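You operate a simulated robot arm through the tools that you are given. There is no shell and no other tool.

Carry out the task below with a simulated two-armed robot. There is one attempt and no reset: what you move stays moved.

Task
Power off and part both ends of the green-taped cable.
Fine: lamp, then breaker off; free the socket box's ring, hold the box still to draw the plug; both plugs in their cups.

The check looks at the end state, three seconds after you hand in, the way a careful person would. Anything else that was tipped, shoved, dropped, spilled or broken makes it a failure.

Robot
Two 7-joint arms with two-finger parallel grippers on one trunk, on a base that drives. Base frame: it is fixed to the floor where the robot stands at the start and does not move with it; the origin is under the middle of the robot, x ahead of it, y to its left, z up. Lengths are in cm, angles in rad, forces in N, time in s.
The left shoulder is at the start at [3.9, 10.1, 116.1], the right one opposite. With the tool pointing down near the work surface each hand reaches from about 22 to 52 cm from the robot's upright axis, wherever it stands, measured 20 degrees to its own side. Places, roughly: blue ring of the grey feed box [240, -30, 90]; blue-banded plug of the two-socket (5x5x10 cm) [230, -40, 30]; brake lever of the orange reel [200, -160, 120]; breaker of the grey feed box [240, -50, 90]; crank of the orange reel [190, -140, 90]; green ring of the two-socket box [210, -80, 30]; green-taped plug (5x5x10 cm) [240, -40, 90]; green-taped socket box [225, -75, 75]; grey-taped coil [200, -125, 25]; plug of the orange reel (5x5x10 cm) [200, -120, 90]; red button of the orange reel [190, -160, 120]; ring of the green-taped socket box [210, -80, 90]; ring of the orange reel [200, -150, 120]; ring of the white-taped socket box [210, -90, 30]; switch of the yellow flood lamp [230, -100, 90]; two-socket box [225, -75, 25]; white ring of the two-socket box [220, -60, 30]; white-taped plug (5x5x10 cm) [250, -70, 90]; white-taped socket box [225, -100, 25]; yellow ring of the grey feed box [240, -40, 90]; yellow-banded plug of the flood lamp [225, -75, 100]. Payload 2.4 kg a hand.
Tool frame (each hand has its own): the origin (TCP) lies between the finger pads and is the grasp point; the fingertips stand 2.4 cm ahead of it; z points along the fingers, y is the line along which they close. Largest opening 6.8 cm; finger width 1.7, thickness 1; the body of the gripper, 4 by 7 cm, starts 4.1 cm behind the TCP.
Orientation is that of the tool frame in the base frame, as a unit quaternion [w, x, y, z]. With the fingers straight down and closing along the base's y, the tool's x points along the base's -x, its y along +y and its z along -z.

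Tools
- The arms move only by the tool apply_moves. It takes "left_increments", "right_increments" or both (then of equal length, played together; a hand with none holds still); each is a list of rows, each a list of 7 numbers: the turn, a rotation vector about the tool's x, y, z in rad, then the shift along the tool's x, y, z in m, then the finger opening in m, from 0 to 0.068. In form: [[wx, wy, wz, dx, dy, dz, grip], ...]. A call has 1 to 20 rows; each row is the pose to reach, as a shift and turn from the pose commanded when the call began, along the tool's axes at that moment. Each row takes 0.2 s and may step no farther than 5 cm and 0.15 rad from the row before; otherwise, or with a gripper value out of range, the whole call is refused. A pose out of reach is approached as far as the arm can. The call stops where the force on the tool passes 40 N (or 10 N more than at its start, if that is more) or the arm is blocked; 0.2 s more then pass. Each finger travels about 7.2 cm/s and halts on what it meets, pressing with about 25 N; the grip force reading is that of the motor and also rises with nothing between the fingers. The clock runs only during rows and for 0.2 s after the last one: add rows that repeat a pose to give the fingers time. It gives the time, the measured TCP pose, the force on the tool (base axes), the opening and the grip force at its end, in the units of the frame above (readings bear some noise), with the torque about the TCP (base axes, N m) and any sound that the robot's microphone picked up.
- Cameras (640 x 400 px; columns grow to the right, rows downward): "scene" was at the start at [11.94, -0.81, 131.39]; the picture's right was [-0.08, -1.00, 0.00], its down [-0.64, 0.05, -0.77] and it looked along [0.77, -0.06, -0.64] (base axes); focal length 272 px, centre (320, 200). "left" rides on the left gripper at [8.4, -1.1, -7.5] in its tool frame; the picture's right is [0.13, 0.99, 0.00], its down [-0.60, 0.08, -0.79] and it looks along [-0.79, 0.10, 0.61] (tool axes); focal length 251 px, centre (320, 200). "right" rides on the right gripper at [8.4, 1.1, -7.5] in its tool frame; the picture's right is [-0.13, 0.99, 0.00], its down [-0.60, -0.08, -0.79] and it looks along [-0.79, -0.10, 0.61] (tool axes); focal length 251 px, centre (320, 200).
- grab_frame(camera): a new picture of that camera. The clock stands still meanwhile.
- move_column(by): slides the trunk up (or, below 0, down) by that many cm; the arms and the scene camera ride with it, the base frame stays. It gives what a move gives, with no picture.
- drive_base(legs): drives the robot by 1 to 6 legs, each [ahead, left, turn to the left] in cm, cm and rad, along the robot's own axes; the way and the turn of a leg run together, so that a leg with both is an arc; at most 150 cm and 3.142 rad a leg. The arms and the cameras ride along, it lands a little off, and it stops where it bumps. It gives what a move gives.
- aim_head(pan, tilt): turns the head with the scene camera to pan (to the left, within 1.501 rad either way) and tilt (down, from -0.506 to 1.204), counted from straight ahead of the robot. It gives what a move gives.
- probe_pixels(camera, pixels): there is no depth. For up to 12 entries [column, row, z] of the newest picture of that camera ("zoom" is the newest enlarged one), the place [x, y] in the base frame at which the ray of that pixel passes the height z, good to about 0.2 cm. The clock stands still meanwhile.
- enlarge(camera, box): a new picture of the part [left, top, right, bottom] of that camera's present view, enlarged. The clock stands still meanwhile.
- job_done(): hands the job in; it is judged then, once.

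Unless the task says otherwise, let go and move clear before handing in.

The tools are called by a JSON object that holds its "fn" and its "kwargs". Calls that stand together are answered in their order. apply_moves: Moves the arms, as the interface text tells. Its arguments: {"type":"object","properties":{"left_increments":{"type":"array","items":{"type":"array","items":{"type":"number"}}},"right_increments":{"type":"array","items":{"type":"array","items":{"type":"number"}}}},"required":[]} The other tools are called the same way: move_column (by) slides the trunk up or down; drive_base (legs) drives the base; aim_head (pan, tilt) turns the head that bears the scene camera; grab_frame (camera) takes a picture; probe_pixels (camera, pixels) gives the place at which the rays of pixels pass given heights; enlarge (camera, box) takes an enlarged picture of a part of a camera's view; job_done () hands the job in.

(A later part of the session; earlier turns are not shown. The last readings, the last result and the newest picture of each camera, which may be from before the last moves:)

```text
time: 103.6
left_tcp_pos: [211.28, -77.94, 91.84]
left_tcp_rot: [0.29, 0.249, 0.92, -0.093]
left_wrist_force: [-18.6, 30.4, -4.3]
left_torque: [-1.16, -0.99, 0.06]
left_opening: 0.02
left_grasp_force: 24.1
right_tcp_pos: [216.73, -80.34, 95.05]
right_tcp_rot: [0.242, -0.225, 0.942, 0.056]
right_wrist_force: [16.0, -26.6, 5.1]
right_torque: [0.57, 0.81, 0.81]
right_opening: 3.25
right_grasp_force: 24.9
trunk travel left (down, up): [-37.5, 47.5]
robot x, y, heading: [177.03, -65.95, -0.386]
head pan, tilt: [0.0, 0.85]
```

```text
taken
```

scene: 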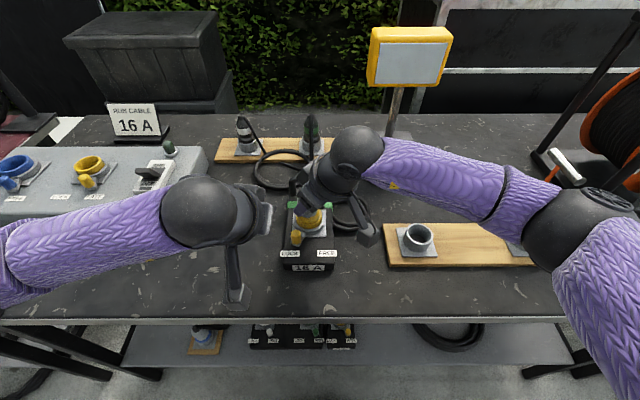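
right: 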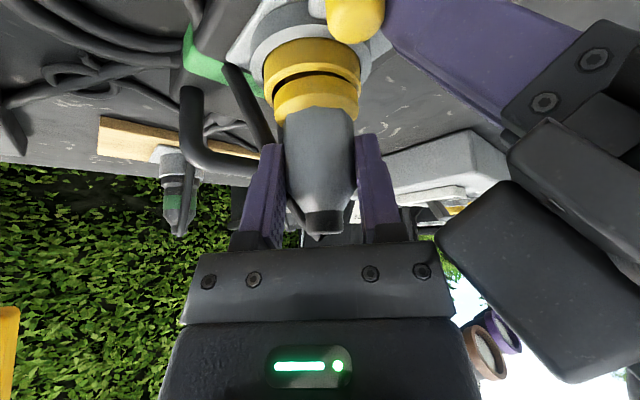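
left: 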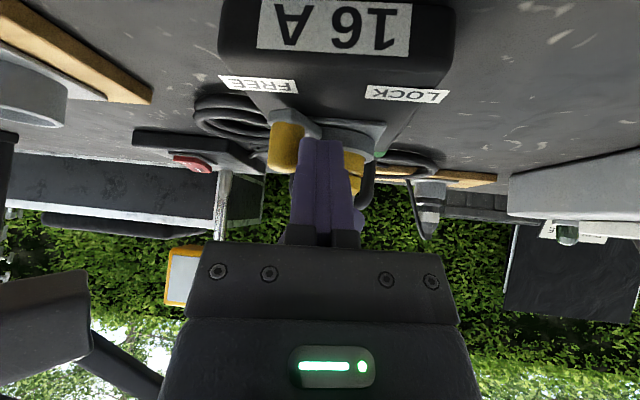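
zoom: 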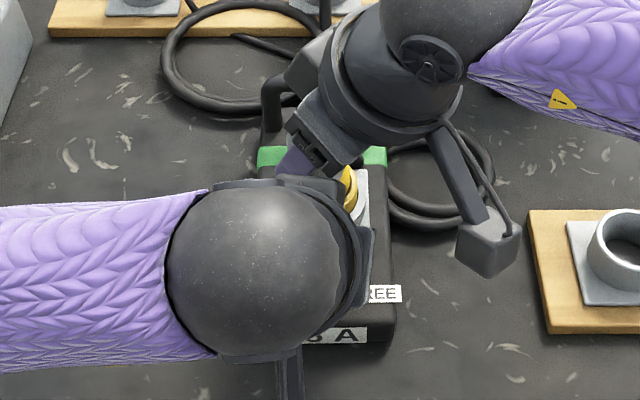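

The sweep ended with 35 N against the stop (right hand counter-holding 31 N), so the ring is at FREE. Backing the left hand off slightly and checking the peg.

{"fn": "apply_moves", "kwargs": {"left_increments": [[0, 0, 0, 0, 0.008, 0, 0], [0, 0, 0, 0, 0.016, 0, 0], [0, 0, 0, 0.004, 0.025, -0.005, 0]]}}

{"fn": "grab_frame", "kwargs": {"camera": "left"}}

{"fn": "enlarge", "kwargs": {"camera": "left", "box": [200, 40, 400, 200]}}

```text
time: 104.4
left_tcp_pos: [212.28, -75.57, 91.97]
left_tcp_rot: [0.293, 0.248, 0.919, -0.094]
left_wrist_force: [1.1, -0.2, -1.2]
left_torque: [-0.01, -0.01, 0.0]
left_opening: 0.0
left_grasp_force: 23.4
right_tcp_pos: [216.65, -80.22, 94.96]
right_tcp_rot: [0.24, -0.227, 0.942, 0.058]
right_wrist_force: [2.2, -2.7, 8.5]
right_torque: [-0.04, -0.14, -0.01]
right_opening: 3.27
right_grasp_force: 24.6
trunk travel left (down, up): [-37.5, 47.5]
robot x, y, heading: [177.22, -65.94, -0.387]
head pan, tilt: [0.0, 0.85]
```

```text
taken
```

left: 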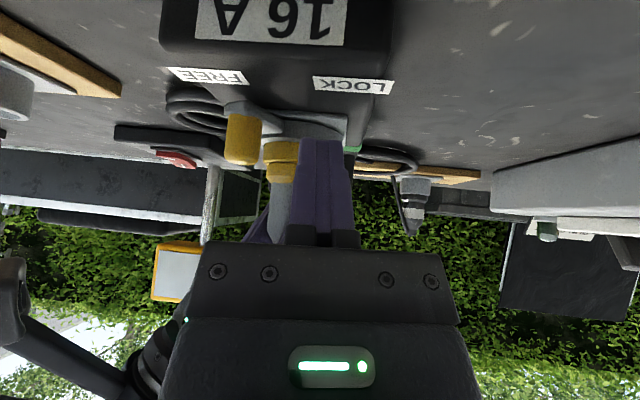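

```text
2.50 times, centred on (300, 120) of left
```

zoom: 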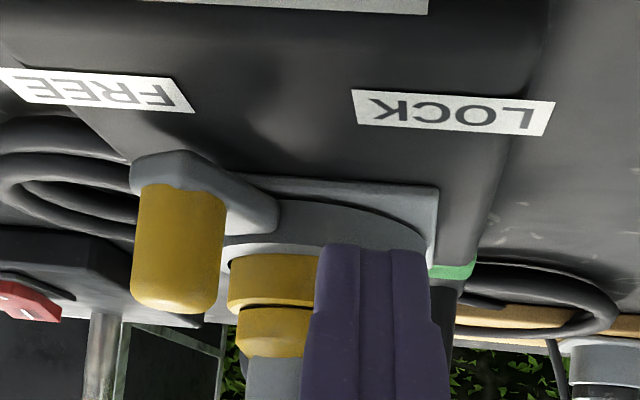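

Peg clearly at FREE now. I'll probe its place so the left hand can open and grip it to hold the box.

{"fn": "probe_pixels", "kwargs": {"camera": "left", "pixels": [[242, 150, 91.5], [243, 120, 89.5], [226, 125, 90], [260, 128, 90], [244, 112, 88.5]]}}

```text
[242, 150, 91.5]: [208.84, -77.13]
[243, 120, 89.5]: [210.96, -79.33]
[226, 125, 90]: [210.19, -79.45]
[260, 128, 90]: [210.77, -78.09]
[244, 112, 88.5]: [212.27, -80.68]
```

Peg estimated at F'(226.9,2.8). The left hand rises, yaws a bit more rightward to stay clear of the right hand's camera, opens, and takes a pre-grasp in front of the peg.

{"fn": "apply_moves", "kwargs": {"left_increments": [[0, 0, 0, -0.012, 0, -0.017, 0], [0.057, 0, 0.08, -0.0246, -0.005, -0.0344, 0.015], [0.114, 0, 0.161, -0.019, -0.015, -0.039, 0.03], [0.172, 0, 0.241, -0.0137, -0.0289, -0.0422, 0.045], [0.229, 0, 0.322, -0.0137, -0.0289, -0.0422, 0.06], [0.229, 0, 0.322, -0.0137, -0.0289, -0.0422, 0.06]]}}

{"fn": "grab_frame", "kwargs": {"camera": "left"}}

{"fn": "enlarge", "kwargs": {"camera": "scene", "box": [200, 130, 420, 300]}}

{"fn": "grab_frame", "kwargs": {"camera": "right"}}

```text
time: 105.8
left_tcp_pos: [209.6, -77.37, 96.35]
left_tcp_rot: [0.272, 0.425, 0.85, -0.15]
left_wrist_force: [-0.6, 0.4, -0.3]
left_torque: [0.02, 0.03, 0.0]
left_opening: 6.0
left_grasp_force: 0.0
right_tcp_pos: [216.56, -80.1, 94.98]
right_tcp_rot: [0.241, -0.228, 0.942, 0.058]
right_wrist_force: [-0.6, 0.2, 2.7]
right_torque: [0.07, 0.06, 0.03]
right_opening: 3.23
right_grasp_force: 25.0
trunk travel left (down, up): [-37.5, 47.5]
robot x, y, heading: [177.24, -65.99, -0.379]
head pan, tilt: [0.0, 0.85]
```

```text
taken
```

left: 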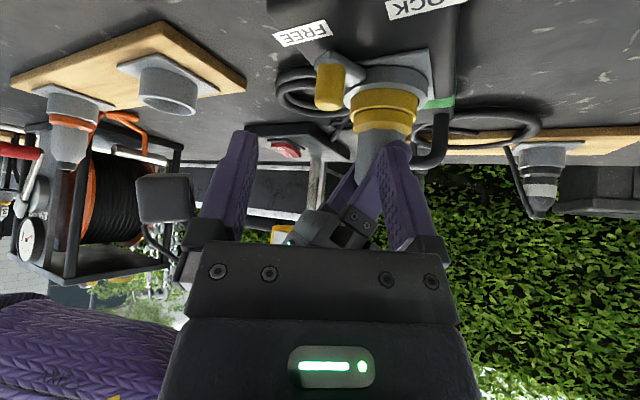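

```text
2.35 times, centred on (310, 215) of scene
```

zoom: 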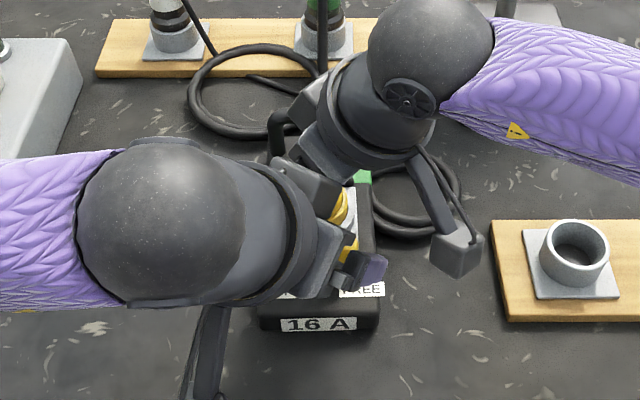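

```text
taken
```

right: 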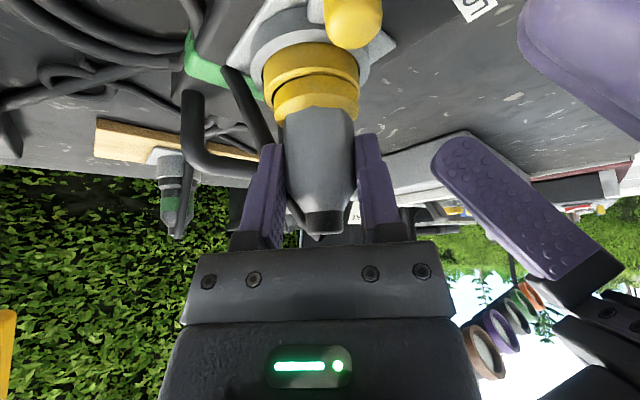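

Peg is ahead at (330,88), slightly left of the finger midline (318). Shifting 0.6 cm and advancing part way along the fingers.

{"fn": "apply_moves", "kwargs": {"left_increments": [[0, 0, 0, 0, 0.006, 0.01, 0.06], [0, 0, 0, 0, 0.006, 0.025, 0.06], [0, 0, 0, 0, 0.006, 0.04, 0.06]]}}

{"fn": "grab_frame", "kwargs": {"camera": "left"}}

{"fn": "grab_frame", "kwargs": {"camera": "right"}}

```text
time: 106.5
left_tcp_pos: [210.9, -78.35, 94.06]
left_tcp_rot: [0.272, 0.425, 0.85, -0.152]
left_wrist_force: [-3.0, 5.5, -1.2]
left_torque: [-0.33, -0.16, -0.04]
left_opening: 5.97
left_grasp_force: 0.1
right_tcp_pos: [216.74, -80.58, 94.92]
right_tcp_rot: [0.24, -0.225, 0.943, 0.054]
right_wrist_force: [-1.1, -2.1, 3.6]
right_torque: [0.58, 0.48, 0.37]
right_opening: 3.28
right_grasp_force: 25.0
trunk travel left (down, up): [-37.5, 47.5]
robot x, y, heading: [177.12, -66.03, -0.384]
head pan, tilt: [0.0, 0.85]
stopped in row 3 (left hand): the force on the tool passed its limit at 56 N (the readings are from after the stop); the commanded pose is now the measured one
```

```text
taken
```

left: 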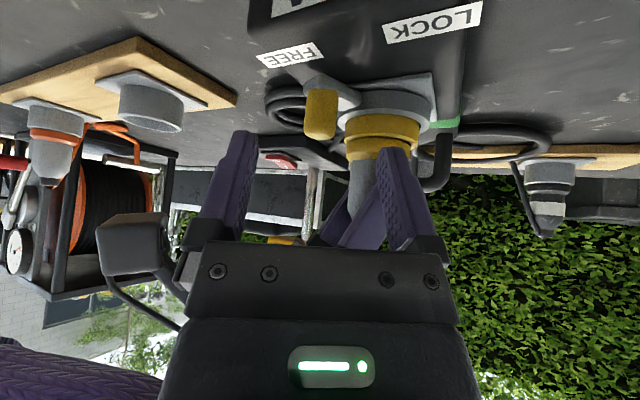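

```text
taken
```

right: 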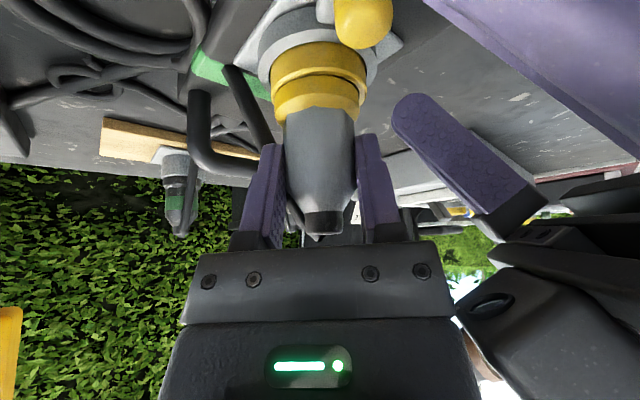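

The left hand bumped the right hand (56 N peak, right TCP shifted ~0.5 cm). Backing the left hand off at once and rechecking.

{"fn": "apply_moves", "kwargs": {"left_increments": [[0, 0, 0, 0, 0, -0.015, 0.06], [0, 0, 0, 0, 0, -0.03, 0.06], [0, 0, 0, 0, 0.01, -0.045, 0.06]]}}

{"fn": "grab_frame", "kwargs": {"camera": "right"}}

{"fn": "grab_frame", "kwargs": {"camera": "left"}}

{"fn": "enlarge", "kwargs": {"camera": "scene", "box": [200, 130, 420, 300]}}

```text
time: 107.3
left_tcp_pos: [209.88, -75.54, 97.69]
left_tcp_rot: [0.271, 0.427, 0.849, -0.152]
left_wrist_force: [-0.5, -0.5, 0.3]
left_torque: [0.0, -0.02, 0.0]
left_opening: 5.98
left_grasp_force: 0.1
right_tcp_pos: [216.66, -80.47, 94.85]
right_tcp_rot: [0.241, -0.225, 0.943, 0.052]
right_wrist_force: [-2.8, 4.3, 5.5]
right_torque: [0.25, 0.12, 0.01]
right_opening: 3.25
right_grasp_force: 25.0
trunk travel left (down, up): [-37.5, 47.5]
robot x, y, heading: [176.93, -65.88, -0.385]
head pan, tilt: [0.0, 0.85]
```

```text
taken
```

right: 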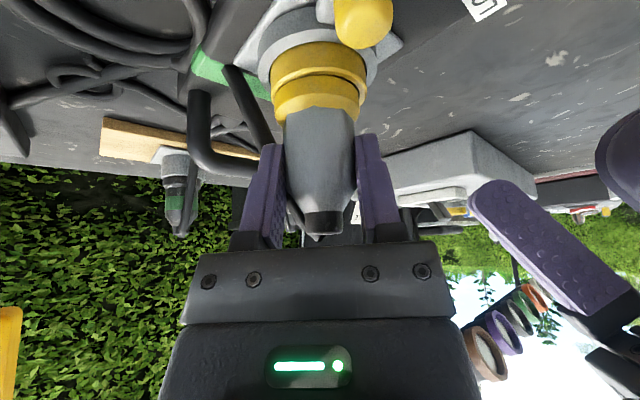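

```text
taken
```

left: 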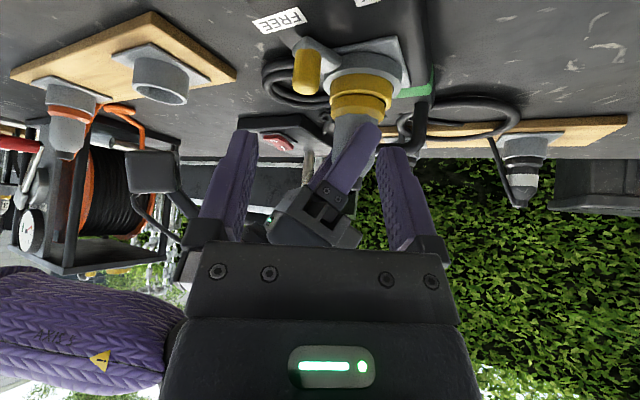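

```text
2.35 times, centred on (310, 215) of scene
```

zoom: 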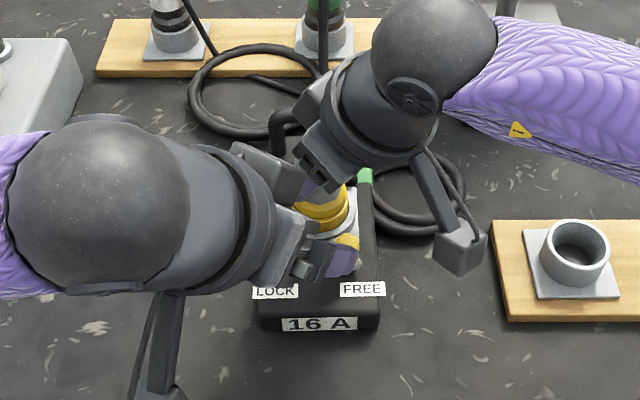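

Both hands crowd each other at the peg. Better: the left hand holds the handle bar with a vertical, yawed grip while I stand further left, and the right hand draws the plug. First I release the plug and withdraw both hands.

{"fn": "apply_moves", "kwargs": {"right_increments": [[0, 0, 0, 0, 0, 0, 0.045], [0, 0, 0, 0, 0, 0, 0.06], [0, 0, 0, 0, 0, 0, 0.068], [0, 0, 0, 0, 0, -0.02, 0.068], [0, 0, 0, 0, 0, -0.05, 0.068], [0, 0, 0, 0, 0, -0.09, 0.068], [0, 0, 0, -0.02, 0, -0.13, 0.068], [0, 0, 0, -0.02, -0.04, -0.16, 0.068]], "left_increments": [[0, 0, 0, 0, 0.005, -0.02, 0.06], [0, 0, 0, 0, 0.01, -0.04, 0.06], [0, 0, 0, -0.01, 0.03, -0.06, 0.06], [0, 0, 0, -0.02, 0.05, -0.08, 0.06], [0, 0, 0, -0.03, 0.07, -0.1, 0.06], [0, 0, 0, -0.03, 0.09, -0.12, 0.06], [0, 0, 0, -0.03, 0.11, -0.12, 0.06], [0, 0, 0, -0.03, 0.11, -0.12, 0.06]]}}

{"fn": "grab_frame", "kwargs": {"camera": "scene"}}

{"fn": "enlarge", "kwargs": {"camera": "scene", "box": [262, 170, 358, 280]}}

```text
time: 109.1
left_tcp_pos: [216.69, -65.24, 108.77]
left_tcp_rot: [0.271, 0.427, 0.849, -0.152]
left_wrist_force: [0.3, -1.2, 0.4]
left_torque: [0.0, -0.04, 0.04]
left_opening: 6.02
left_grasp_force: 0.1
right_tcp_pos: [213.14, -86.54, 110.0]
right_tcp_rot: [0.242, -0.225, 0.942, 0.054]
right_wrist_force: [-0.5, 0.2, -0.4]
right_torque: [-0.03, 0.03, 0.0]
right_opening: 6.8
right_grasp_force: 0.1
trunk travel left (down, up): [-37.5, 47.5]
robot x, y, heading: [176.97, -65.71, -0.386]
head pan, tilt: [0.0, 0.85]
```

```text
taken
```

scene: 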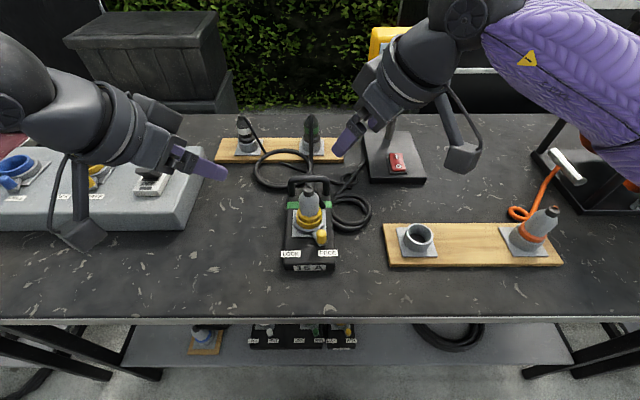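

```text
3.64 times, centred on (310, 225) of scene
```

zoom: 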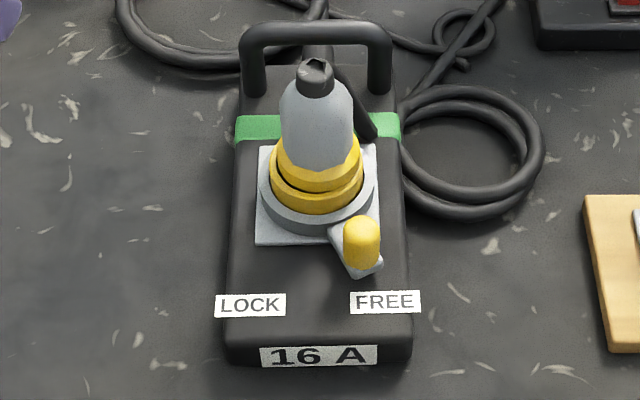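

Ring at FREE and the box still in place (turned about 1°). Now sliding to the left and forward so the handle lies to my front-right for the left arm.

{"fn": "drive_base", "kwargs": {"legs": [[6, 13.5, 0]]}}

{"fn": "apply_moves", "kwargs": {"left_increments": [[0, 0.127, 0, 0, 0, 0, 0.06], [0, 0.254, 0, 0, 0, 0, 0.06], [0, 0.38, 0, 0, 0, 0, 0.06], [0, 0.507, 0, 0, 0, 0, 0.06], [0, 0.634, 0, 0, 0, 0, 0.06]]}}

{"fn": "grab_frame", "kwargs": {"camera": "scene"}}

```text
time: 110.5
left_tcp_pos: [227.18, -54.59, 108.7]
left_tcp_rot: [0.272, 0.425, 0.85, -0.152]
left_wrist_force: [0.2, 0.0, -0.3]
left_torque: [-0.02, 0.0, 0.0]
left_opening: 5.99
left_grasp_force: 0.1
right_tcp_pos: [223.74, -75.97, 109.8]
right_tcp_rot: [0.241, -0.226, 0.942, 0.054]
right_wrist_force: [0.3, -0.3, 0.5]
right_torque: [0.01, 0.0, 0.0]
right_opening: 6.8
right_grasp_force: 0.2
trunk travel left (down, up): [-37.5, 47.5]
robot x, y, heading: [187.8, -55.34, -0.381]
head pan, tilt: [0.0, 0.85]
```

```text
time: 111.7
left_tcp_pos: [227.26, -54.67, 108.88]
left_tcp_rot: [-0.009, 0.452, 0.892, -0.011]
left_wrist_force: [-0.3, 0.1, -0.3]
left_torque: [0.02, 0.04, 0.0]
left_opening: 5.99
left_grasp_force: 0.0
right_tcp_pos: [223.83, -75.98, 109.8]
right_tcp_rot: [0.242, -0.226, 0.942, 0.054]
right_wrist_force: [-0.6, -0.5, 0.7]
right_torque: [0.0, 0.02, 0.01]
right_opening: 6.81
right_grasp_force: 0.1
trunk travel left (down, up): [-37.5, 47.5]
robot x, y, heading: [187.7, -55.55, -0.382]
head pan, tilt: [0.0, 0.85]
```

```text
taken
```

scene: 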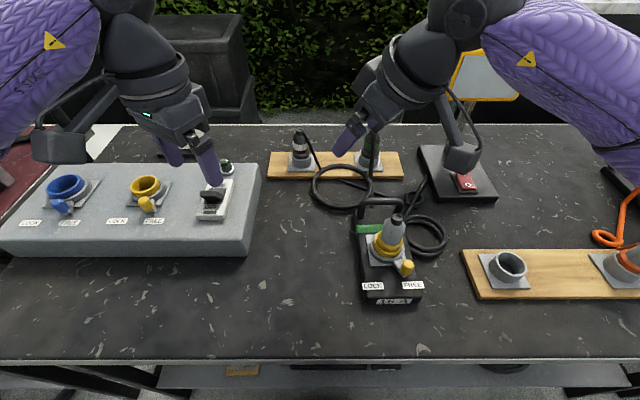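

The right hand sits where the left must go. Moving the right hand away to the right while the left hand travels toward above the handle and yaws.

{"fn": "apply_moves", "kwargs": {"right_increments": [[0, 0, 0, 0.0395, -0.005, -0.0216, 0.068], [0, 0, 0, 0.079, -0.01, -0.0432, 0.068], [0, 0, 0, 0.1185, -0.015, -0.0648, 0.068], [0, 0, 0, 0.158, -0.02, -0.0864, 0.068], [0, 0, 0, 0.1975, -0.024, -0.108, 0.068], [0, 0, 0, 0.1975, -0.024, -0.108, 0.068], [0, 0, 0, 0.1975, -0.024, -0.108, 0.068]], "left_increments": [[0, 0, 0.14, -0.0298, -0.028, 0.004, 0.068], [0, 0, 0.28, -0.0596, -0.056, 0.008, 0.068], [0, 0, 0.42, -0.0894, -0.084, 0.012, 0.068], [0, 0, 0.56, -0.1191, -0.112, 0.016, 0.068], [0, 0, 0.7, -0.1489, -0.14, 0.02, 0.068], [0, 0, 0.84, -0.1787, -0.168, 0.025, 0.068], [0, 0, 0.978, -0.2085, -0.196, 0.03, 0.068]]}}

{"fn": "grab_frame", "kwargs": {"camera": "scene"}}

{"fn": "grab_frame", "kwargs": {"camera": "left"}}

```text
time: 113.3
left_tcp_pos: [215.52, -72.41, 109.38]
left_tcp_rot: [0.002, 0.757, 0.653, -0.038]
left_wrist_force: [0.6, 0.0, -0.8]
left_torque: [0.03, -0.03, 0.01]
left_opening: 6.79
left_grasp_force: 0.0
left hand out of reach, approached as far as the arm can: row 3, 4, 5, 6, 7
right_tcp_pos: [204.1, -85.31, 111.27]
right_tcp_rot: [0.241, -0.225, 0.942, 0.055]
right_wrist_force: [0.6, -2.0, 0.1]
right_torque: [0.01, -0.01, 0.05]
right_opening: 6.79
right_grasp_force: 0.1
right hand out of reach, approached as far as the arm can: row 3, 4, 5, 6, 7
trunk travel left (down, up): [-37.5, 47.5]
robot x, y, heading: [187.68, -55.74, -0.381]
head pan, tilt: [0.0, 0.85]
```

```text
taken
```

scene: 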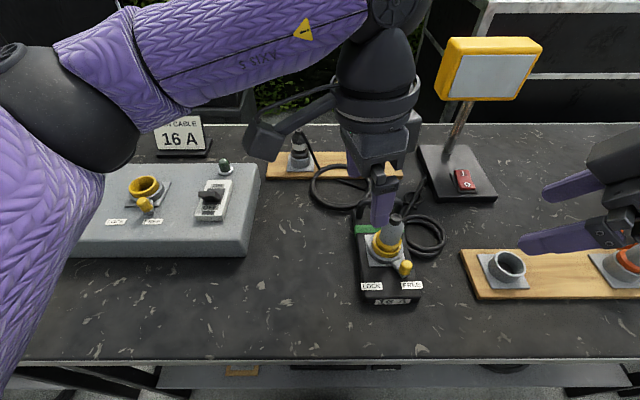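

```text
taken
```

left: 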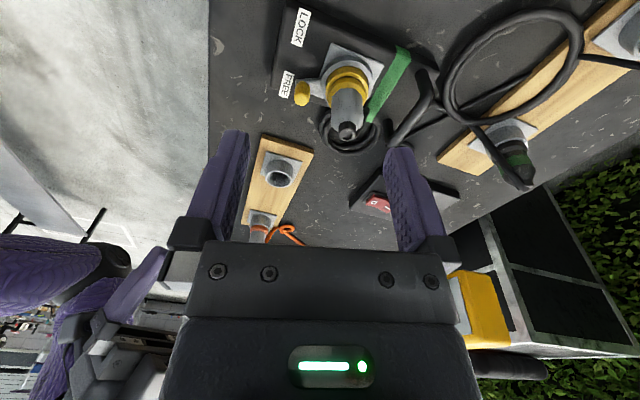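

The left hand got nearly the right yaw (heading -1.72) but stopped 13 cm short. From this arm configuration I'll try moving on toward the handle in small steps at constant orientation.

{"fn": "apply_moves", "kwargs": {"left_increments": [[0, 0, 0, -0.0188, 0.0195, 0, 0.068], [0, 0, 0, -0.0376, 0.039, 0, 0.068], [0, 0, 0, -0.0564, 0.0585, 0, 0.068], [0, 0, 0, -0.0752, 0.078, 0, 0.068], [0, 0, 0, -0.094, 0.0974, 0, 0.068]]}}

{"fn": "grab_frame", "kwargs": {"camera": "scene"}}

```text
time: 114.5
left_tcp_pos: [215.77, -72.65, 109.18]
left_tcp_rot: [0.003, 0.755, 0.655, -0.039]
left_wrist_force: [-0.1, 0.0, -0.2]
left_torque: [-0.04, -0.01, -0.02]
left_opening: 6.82
left_grasp_force: 0.0
left hand out of reach, approached as far as the arm can: row 1, 2, 3, 4, 5
right_tcp_pos: [204.29, -85.25, 111.3]
right_tcp_rot: [0.241, -0.225, 0.943, 0.054]
right_wrist_force: [0.3, -0.2, 0.7]
right_torque: [0.01, -0.01, 0.02]
right_opening: 6.79
right_grasp_force: 0.0
trunk travel left (down, up): [-37.5, 47.5]
robot x, y, heading: [187.44, -55.3, -0.386]
head pan, tilt: [0.0, 0.85]
```

```text
taken
```

scene: 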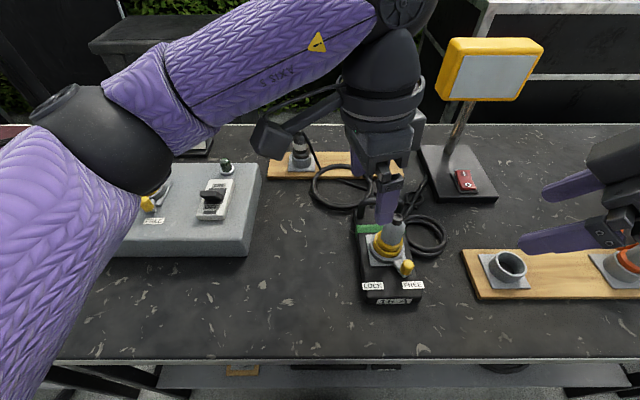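

It's distance-limited: the left shoulder is too far back. Turning my body right 0.6 rad brings that shoulder forward and makes the yaw natural, so I'll do that and shift 3.5 cm left along the bench.

{"fn": "drive_base", "kwargs": {"legs": [[0, 0, -0.6], [-2.0, 3.0, 0]]}}

{"fn": "aim_head", "kwargs": {"pan": 0.3, "tilt": 0.9}}

{"fn": "grab_frame", "kwargs": {"camera": "scene"}}

```text
time: 116.9
left_tcp_pos: [202.77, -81.91, 109.25]
left_tcp_rot: [-0.009, 0.911, 0.41, -0.038]
left_wrist_force: [0.5, -0.1, 0.1]
left_torque: [-0.02, 0.0, 0.01]
left_opening: 6.81
left_grasp_force: 0.1
right_tcp_pos: [186.34, -85.96, 111.41]
right_tcp_rot: [0.246, 0.056, 0.967, -0.018]
right_wrist_force: [0.1, 1.1, -0.6]
right_torque: [-0.01, 0.03, 0.0]
right_opening: 6.82
right_grasp_force: 0.0
trunk travel left (down, up): [-37.5, 47.5]
robot x, y, heading: [189.37, -52.01, -0.963]
head pan, tilt: [0.0, 0.85]
```

```text
time: 117.7
left_tcp_pos: [202.77, -81.91, 109.1]
left_tcp_rot: [-0.009, 0.911, 0.41, -0.038]
left_wrist_force: [-0.4, -0.3, 0.9]
left_torque: [0.02, -0.02, 0.0]
left_opening: 6.8
left_grasp_force: 0.1
right_tcp_pos: [186.41, -86.04, 111.37]
right_tcp_rot: [0.246, 0.055, 0.967, -0.018]
right_wrist_force: [-0.1, -0.6, 0.1]
right_torque: [0.01, -0.01, -0.01]
right_opening: 6.82
right_grasp_force: 0.1
trunk travel left (down, up): [-37.5, 47.5]
robot x, y, heading: [188.77, -52.15, -0.969]
head pan, tilt: [0.3, 0.901]
```

```text
taken
```

scene: 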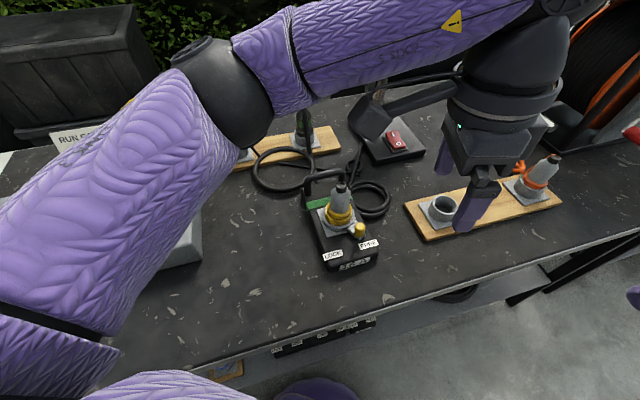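

Axis now at f≈195, l≈21, heading rel -0.59. Moving the left hand to above the handle bar, yawing back 0.38 to align with it.

{"fn": "apply_moves", "kwargs": {"left_increments": [[0, 0, -0.063, 0.0216, 0.0275, 0.005, 0.068], [0, 0, -0.126, 0.0433, 0.055, 0.01, 0.068], [0, 0, -0.19, 0.0649, 0.0825, 0.015, 0.068], [0, 0, -0.253, 0.0865, 0.11, 0.02, 0.068], [0, 0, -0.316, 0.1082, 0.1375, 0.03, 0.068], [0, 0, -0.379, 0.1298, 0.165, 0.04, 0.068], [0, 0, -0.379, 0.1298, 0.165, 0.04, 0.068]]}}

{"fn": "grab_frame", "kwargs": {"camera": "scene"}}

{"fn": "grab_frame", "kwargs": {"camera": "left"}}

```text
time: 119.3
left_tcp_pos: [218.33, -75.41, 104.03]
left_tcp_rot: [-0.003, 0.818, 0.574, -0.044]
left_wrist_force: [-0.4, -0.5, -0.1]
left_torque: [0.03, 0.02, -0.01]
left_opening: 6.77
left_grasp_force: 0.1
left hand out of reach, approached as far as the arm can: row 1, 2, 3, 4, 5, 6, 7
right_tcp_pos: [186.21, -86.12, 111.35]
right_tcp_rot: [0.246, 0.056, 0.967, -0.017]
right_wrist_force: [-1.0, 0.7, 0.4]
right_torque: [0.02, -0.05, -0.01]
right_opening: 6.8
right_grasp_force: 0.1
trunk travel left (down, up): [-37.5, 47.5]
robot x, y, heading: [188.71, -52.12, -0.962]
head pan, tilt: [0.3, 0.901]
```

```text
taken
```

scene: 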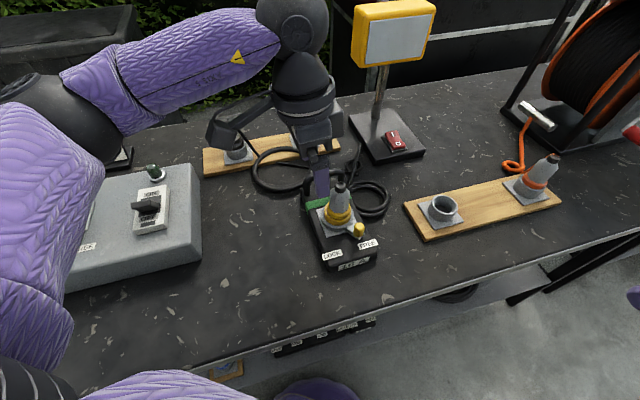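

```text
taken
```

left: 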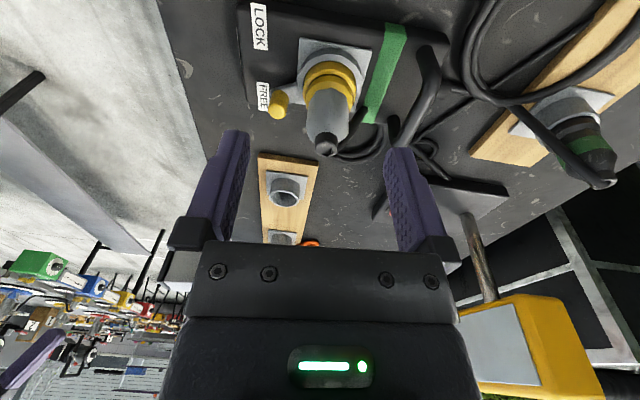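

The handle grip isn't attainable. Mirror arrangement then: the left hand takes the plug from the left, and the right hand grips the peg (now at front-right) from the front-right, which keeps the hands apart. Raising the left hand and returning square to the box.

{"fn": "apply_moves", "kwargs": {"left_increments": [[0, 0, 0, 0, 0, -0.03, 0.068], [0, 0, 0, 0, 0, -0.06, 0.068]]}}

{"fn": "drive_base", "kwargs": {"legs": [[0, 0, 0.59], [-6, -16, 0]]}}

{"fn": "aim_head", "kwargs": {"pan": 0.0, "tilt": 0.85}}

{"fn": "grab_frame", "kwargs": {"camera": "scene"}}

```text
time: 119.9
left_tcp_pos: [218.46, -75.56, 110.03]
left_tcp_rot: [-0.016, 0.818, 0.574, -0.035]
left_wrist_force: [0.1, 0.2, -0.4]
left_torque: [-0.02, 0.0, 0.02]
left_opening: 6.79
left_grasp_force: 0.0
right_tcp_pos: [186.43, -85.96, 111.3]
right_tcp_rot: [0.246, 0.055, 0.967, -0.017]
right_wrist_force: [-0.5, -0.7, -0.1]
right_torque: [0.0, -0.03, 0.0]
right_opening: 6.81
right_grasp_force: 0.0
trunk travel left (down, up): [-37.5, 47.5]
robot x, y, heading: [189.1, -52.16, -0.961]
head pan, tilt: [0.3, 0.901]
```

```text
time: 123.0
left_tcp_pos: [215.0, -68.24, 109.95]
left_tcp_rot: [-0.005, 0.618, 0.786, -0.038]
left_wrist_force: [-0.4, 0.0, -0.1]
left_torque: [0.0, -0.04, -0.02]
left_opening: 6.8
left_grasp_force: 0.1
right_tcp_pos: [193.94, -94.84, 111.27]
right_tcp_rot: [0.241, -0.227, 0.942, 0.055]
right_wrist_force: [0.4, 0.2, 0.6]
right_torque: [-0.01, -0.01, 0.04]
right_opening: 6.8
right_grasp_force: 0.0
trunk travel left (down, up): [-37.5, 47.5]
robot x, y, heading: [177.58, -65.25, -0.38]
head pan, tilt: [0.3, 0.901]
```

```text
time: 123.8
left_tcp_pos: [215.02, -68.29, 109.97]
left_tcp_rot: [-0.005, 0.617, 0.786, -0.039]
left_wrist_force: [0.4, 0.5, 0.1]
left_torque: [-0.03, -0.01, -0.01]
left_opening: 6.78
left_grasp_force: 0.0
right_tcp_pos: [193.96, -94.89, 111.27]
right_tcp_rot: [0.242, -0.226, 0.942, 0.055]
right_wrist_force: [-0.5, 0.4, -0.1]
right_torque: [0.01, 0.0, -0.05]
right_opening: 6.79
right_grasp_force: 0.0
trunk travel left (down, up): [-37.5, 47.5]
robot x, y, heading: [176.96, -65.08, -0.376]
head pan, tilt: [0.0, 0.85]
```

```text
taken
```

scene: 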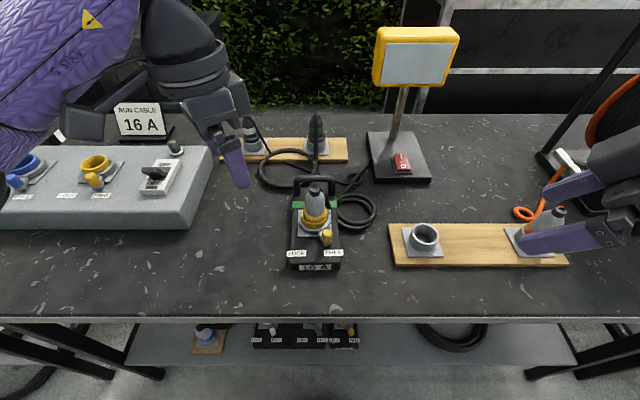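

Robot is square at axis f≈189, l≈4.4. Re-measuring the box, plug and peg after the slight nudge.

{"fn": "enlarge", "kwargs": {"camera": "scene", "box": [268, 170, 364, 280]}}

{"fn": "grab_frame", "kwargs": {"camera": "right"}}

{"fn": "grab_frame", "kwargs": {"camera": "left"}}

```text
3.64 times, centred on (316, 225) of scene
```

zoom: 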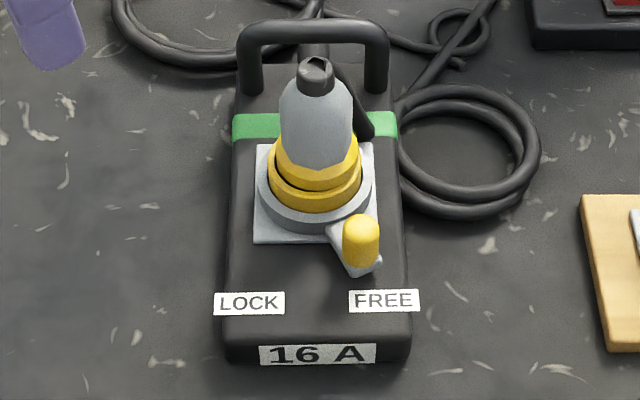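

```text
taken
```

right: 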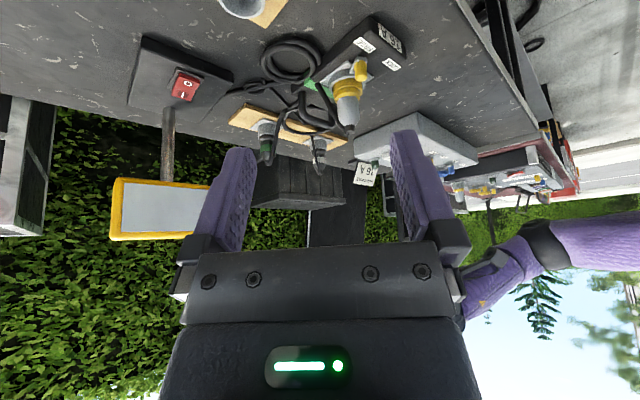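

```text
taken
```

left: 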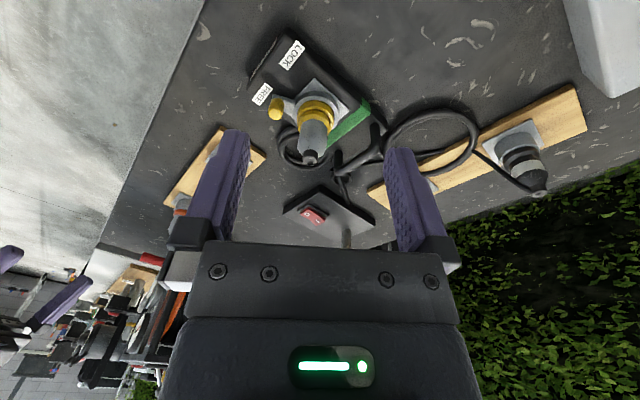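

{"fn": "enlarge", "kwargs": {"camera": "left", "box": [240, 40, 400, 180]}}

{"fn": "probe_pixels", "kwargs": {"camera": "scene", "pixels": [[296.5, 253.3, 87.75], [333.6, 252.5, 87.75], [327, 232.7, 91], [327, 232.7, 92], [327, 242.9, 88.3], [314.9, 188.7, 97], [314.9, 188.7, 98], [314.9, 220.9, 91.2], [316, 179.6, 92]]}}

```text
2.86 times, centred on (320, 110) of left
```

zoom: 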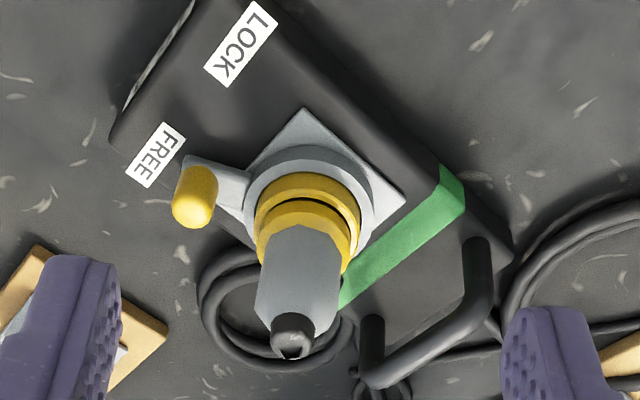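

```text
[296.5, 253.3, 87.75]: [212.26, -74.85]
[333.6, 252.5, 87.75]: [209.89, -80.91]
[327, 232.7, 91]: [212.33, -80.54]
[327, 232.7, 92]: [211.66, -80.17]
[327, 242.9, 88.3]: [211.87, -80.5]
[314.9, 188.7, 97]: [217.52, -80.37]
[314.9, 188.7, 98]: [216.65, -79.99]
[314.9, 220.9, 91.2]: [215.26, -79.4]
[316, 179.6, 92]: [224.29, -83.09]
```

{"fn": "probe_pixels", "kwargs": {"camera": "left", "pixels": [[275.5, 110, 91], [275.5, 110, 92], [310.2, 158.5, 97], [310.2, 158.5, 98], [315.8, 108, 91.2]]}}

```text
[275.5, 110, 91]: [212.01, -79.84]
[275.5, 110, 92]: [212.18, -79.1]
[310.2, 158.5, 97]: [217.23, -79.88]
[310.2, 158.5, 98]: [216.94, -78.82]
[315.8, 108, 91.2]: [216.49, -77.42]
```

The box is unchanged within about 1.5 mm; peg at ≈(212.2,-80.4), plug axis ≈(216.8,-80.1). Left hand goes to a pre-grasp from the left (heading rel -0.85, tilt 0.5).

{"fn": "apply_moves", "kwargs": {"left_increments": [[-0.0235, -0.1157, -0.0213, -0.0183, -0.0026, 0.0192, 0.068], [-0.0471, -0.2313, -0.0425, -0.0365, -0.0052, 0.0385, 0.068], [-0.0706, -0.347, -0.0638, -0.0548, -0.0078, 0.0577, 0.068], [-0.0942, -0.4627, -0.0851, -0.073, -0.0104, 0.0769, 0.068], [-0.0942, -0.4627, -0.0851, -0.073, -0.0104, 0.0769, 0.068]]}}

{"fn": "grab_frame", "kwargs": {"camera": "left"}}

{"fn": "grab_frame", "kwargs": {"camera": "scene"}}

```text
time: 125.0
left_tcp_pos: [215.35, -76.01, 102.7]
left_tcp_rot: [0.205, 0.557, 0.792, -0.143]
left_wrist_force: [0.2, -0.2, -0.5]
left_torque: [0.0, -0.05, 0.02]
left_opening: 6.8
left_grasp_force: 0.1
right_tcp_pos: [194.02, -94.83, 111.33]
right_tcp_rot: [0.241, -0.227, 0.942, 0.055]
right_wrist_force: [-0.2, 1.0, 0.6]
right_torque: [0.02, 0.01, -0.02]
right_opening: 6.8
right_grasp_force: 0.0
trunk travel left (down, up): [-37.5, 47.5]
robot x, y, heading: [177.14, -65.38, -0.373]
head pan, tilt: [0.0, 0.85]
```

```text
taken
```

left: 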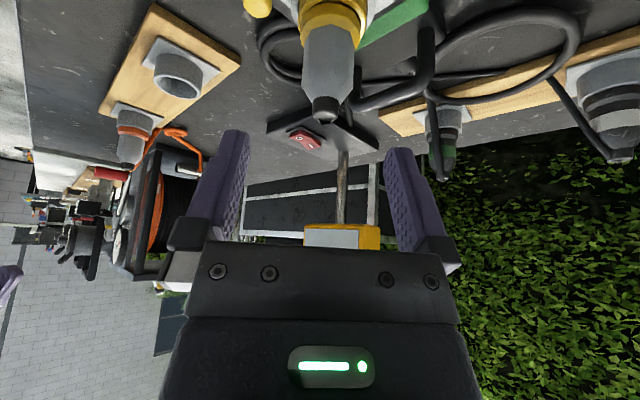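

```text
taken
```

scene: 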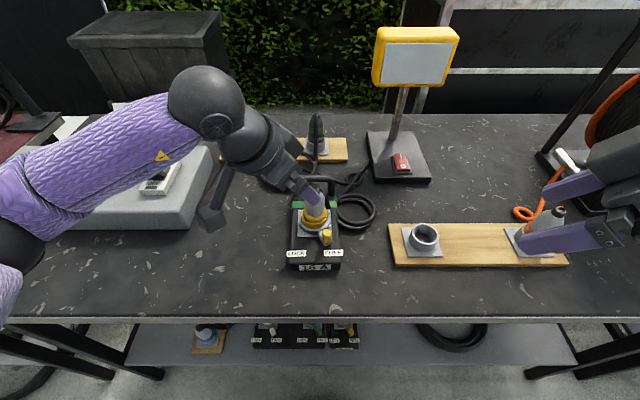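

The plug top appears at (325,105), about 0.5 cm toward +y of the finger midline. Correcting and advancing 9 cm to the grip.

{"fn": "apply_moves", "kwargs": {"left_increments": [[0, 0, 0, 0, 0.005, 0.02, 0.068], [0, 0, 0, 0, 0.005, 0.04, 0.068], [0, 0, 0, 0, 0.005, 0.06, 0.068], [0, 0, 0, 0, 0.005, 0.075, 0.068], [0, 0, 0, 0, 0.005, 0.09, 0.068]]}}

{"fn": "grab_frame", "kwargs": {"camera": "left"}}

{"fn": "enlarge", "kwargs": {"camera": "scene", "box": [230, 150, 390, 290]}}

```text
time: 126.2
left_tcp_pos: [217.12, -79.94, 94.83]
left_tcp_rot: [0.202, 0.558, 0.792, -0.142]
left_wrist_force: [1.4, 0.2, 0.4]
left_torque: [-0.02, -0.01, 0.02]
left_opening: 6.8
left_grasp_force: 0.1
right_tcp_pos: [193.92, -94.79, 111.4]
right_tcp_rot: [0.241, -0.226, 0.942, 0.054]
right_wrist_force: [0.0, 0.5, -0.4]
right_torque: [0.02, 0.0, 0.0]
right_opening: 6.79
right_grasp_force: 0.1
trunk travel left (down, up): [-37.5, 47.5]
robot x, y, heading: [177.61, -65.28, -0.376]
head pan, tilt: [0.0, 0.85]
```

```text
taken
```

left: 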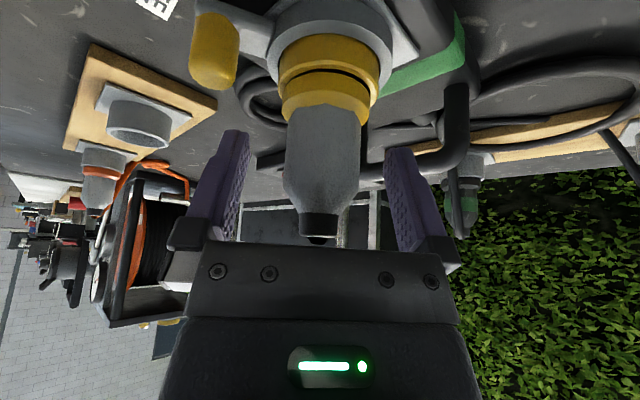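

```text
2.86 times, centred on (310, 220) of scene
```

zoom: 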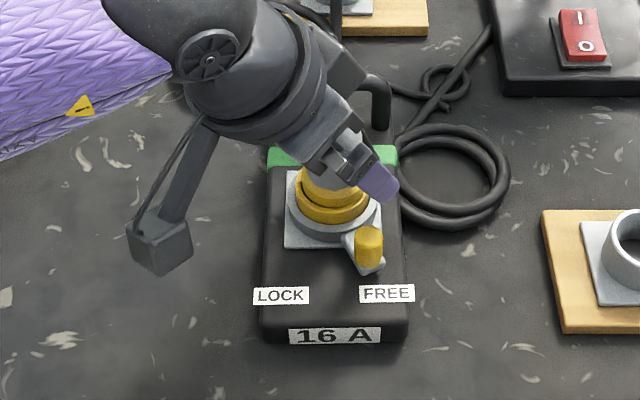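

Left fingers straddle the plug, and the peg stays accessible from the front-right. Closing the left gripper on the plug.

{"fn": "apply_moves", "kwargs": {"left_increments": [[0, 0, 0, 0, 0, 0, 0.05], [0, 0, 0, 0, 0, 0, 0.042], [0, 0, 0, 0, 0, 0, 0.036], [0, 0, 0, 0, 0, 0, 0.028], [0, 0, 0, 0, 0, 0, 0.02], [0, 0, 0, 0, 0, 0, 0.01], [0, 0, 0, 0, 0, 0, 0.01]]}}

{"fn": "grab_frame", "kwargs": {"camera": "left"}}

{"fn": "enlarge", "kwargs": {"camera": "scene", "box": [230, 150, 390, 290]}}

```text
time: 127.8
left_tcp_pos: [217.16, -79.78, 94.85]
left_tcp_rot: [0.203, 0.558, 0.792, -0.141]
left_wrist_force: [2.7, 0.1, 1.2]
left_torque: [0.05, -0.16, 0.03]
left_opening: 3.3
left_grasp_force: 25.4
right_tcp_pos: [193.86, -94.85, 111.3]
right_tcp_rot: [0.241, -0.227, 0.942, 0.055]
right_wrist_force: [-0.2, 0.0, 0.2]
right_torque: [-0.02, -0.02, 0.0]
right_opening: 6.81
right_grasp_force: 0.0
trunk travel left (down, up): [-37.5, 47.5]
robot x, y, heading: [177.27, -65.11, -0.381]
head pan, tilt: [0.0, 0.85]
```

```text
taken
```

left: 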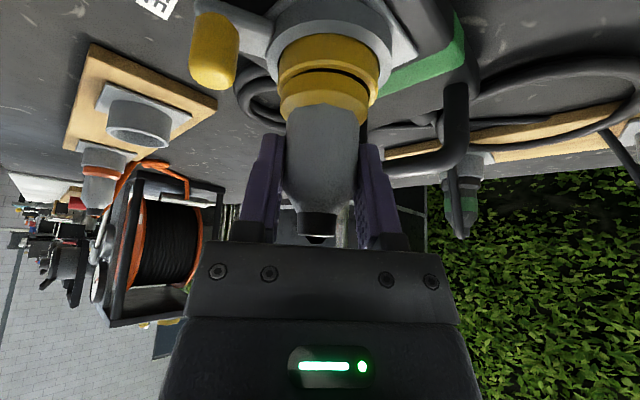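

```text
2.86 times, centred on (310, 220) of scene
```

zoom: 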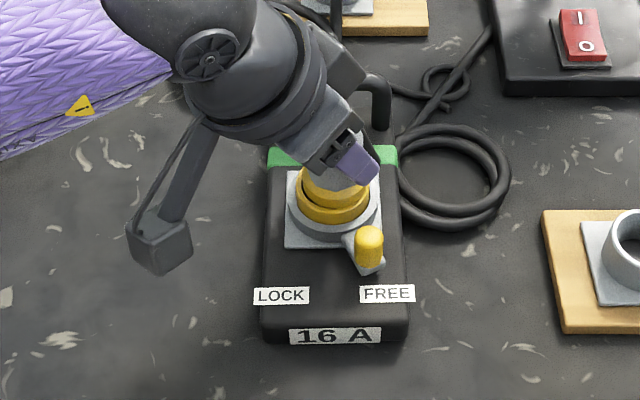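

Plug held at 3.3 cm. Now the right hand comes to a pre-grasp in front of the peg (heading rel +0.3, tilt 0.7), fingers opened 4.5 cm.

{"fn": "apply_moves", "kwargs": {"right_increments": [[0.0518, -0.0325, 0.0757, -0.0149, 0.013, 0.0338, 0.06], [0.1035, -0.065, 0.1513, -0.0299, 0.026, 0.0676, 0.055], [0.1553, -0.0975, 0.227, -0.0448, 0.039, 0.1014, 0.05], [0.2071, -0.13, 0.3027, -0.0597, 0.052, 0.1352, 0.045], [0.2588, -0.1625, 0.3783, -0.0747, 0.065, 0.169, 0.045], [0.3106, -0.195, 0.454, -0.0896, 0.078, 0.2028, 0.045], [0.3106, -0.195, 0.454, -0.0896, 0.078, 0.2028, 0.045]]}}

{"fn": "grab_frame", "kwargs": {"camera": "right"}}

{"fn": "grab_frame", "kwargs": {"camera": "scene"}}

{"fn": "grab_frame", "kwargs": {"camera": "left"}}

```text
time: 129.4
left_tcp_pos: [217.19, -79.82, 94.79]
left_tcp_rot: [0.203, 0.558, 0.792, -0.143]
left_wrist_force: [-0.1, 1.8, 0.8]
left_torque: [0.02, -0.03, -0.01]
left_opening: 3.31
left_grasp_force: 25.0
right_tcp_pos: [206.07, -79.43, 98.01]
right_tcp_rot: [0.343, 0.037, 0.938, -0.018]
right_wrist_force: [0.2, 0.1, 0.3]
right_torque: [0.02, 0.04, 0.03]
right_opening: 4.48
right_grasp_force: 0.1
right hand out of reach, approached as far as the arm can: row 2, 3, 4
trunk travel left (down, up): [-37.5, 47.5]
robot x, y, heading: [177.16, -64.99, -0.376]
head pan, tilt: [0.0, 0.85]
```

```text
taken
```

right: 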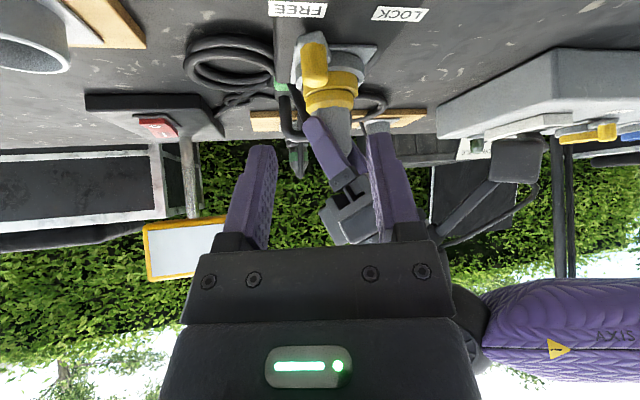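

```text
taken
```

scene: 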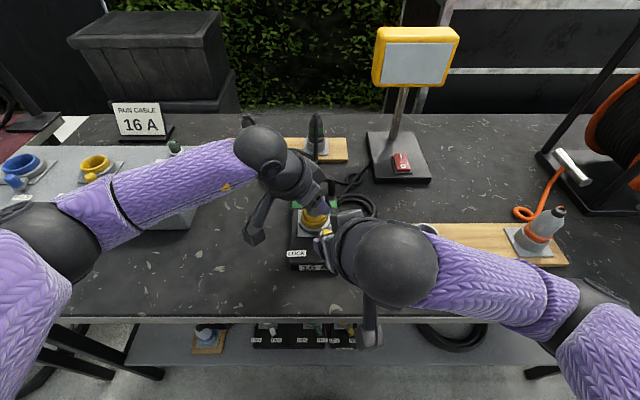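

```text
taken
```

left: 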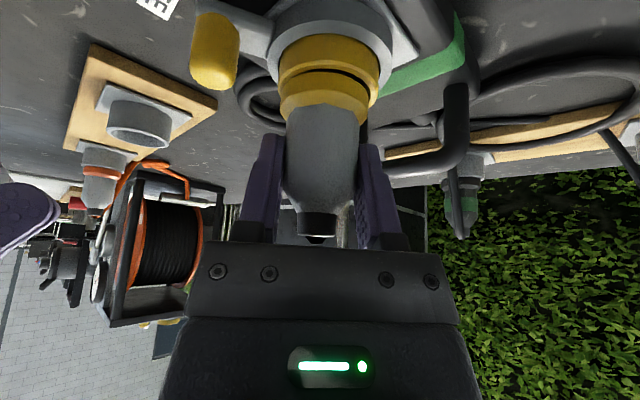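

The peg (315,65) is about 0.4 cm to the -y side of the right finger midline. Correcting and advancing 5 cm, then checking.

{"fn": "apply_moves", "kwargs": {"right_increments": [[0, 0, 0, 0, -0.004, 0.015, 0.045], [0, 0, 0, 0, -0.004, 0.03, 0.045], [0, 0, 0, 0, -0.004, 0.045, 0.045], [0, 0, 0, 0, -0.004, 0.053, 0.045]]}}

{"fn": "grab_frame", "kwargs": {"camera": "right"}}

{"fn": "enlarge", "kwargs": {"camera": "scene", "box": [230, 150, 390, 290]}}

{"fn": "grab_frame", "kwargs": {"camera": "left"}}

```text
time: 130.4
left_tcp_pos: [217.25, -79.87, 94.7]
left_tcp_rot: [0.204, 0.557, 0.792, -0.142]
left_wrist_force: [0.8, 0.0, 0.8]
left_torque: [-0.02, -0.02, 0.01]
left_opening: 3.28
left_grasp_force: 25.1
right_tcp_pos: [209.48, -80.48, 93.86]
right_tcp_rot: [0.344, 0.036, 0.938, -0.016]
right_wrist_force: [-0.1, -0.1, -0.2]
right_torque: [-0.01, 0.0, 0.06]
right_opening: 4.49
right_grasp_force: 0.1
trunk travel left (down, up): [-37.5, 47.5]
robot x, y, heading: [177.15, -65.22, -0.376]
head pan, tilt: [0.0, 0.85]
```

```text
taken
```

right: 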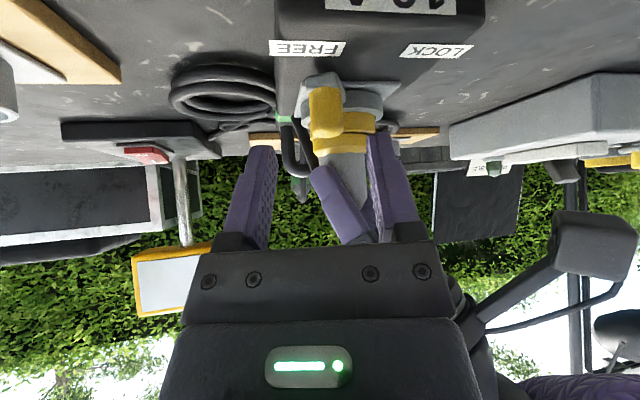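

```text
2.86 times, centred on (310, 220) of scene
```

zoom: 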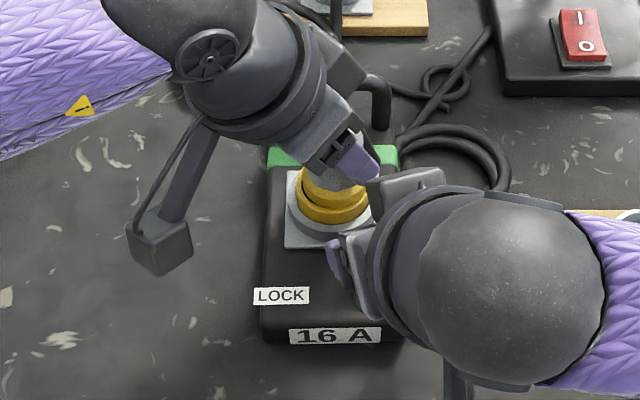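

```text
taken
```

left: 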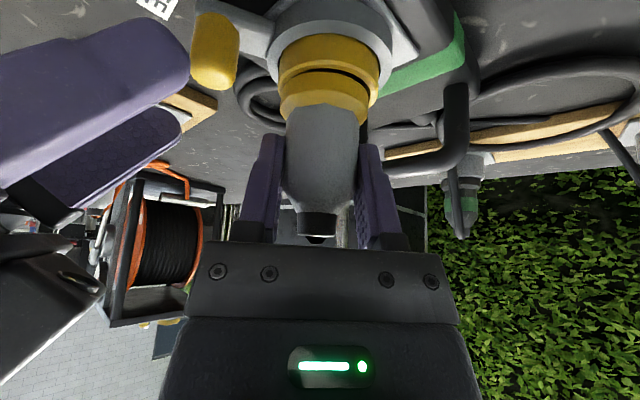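

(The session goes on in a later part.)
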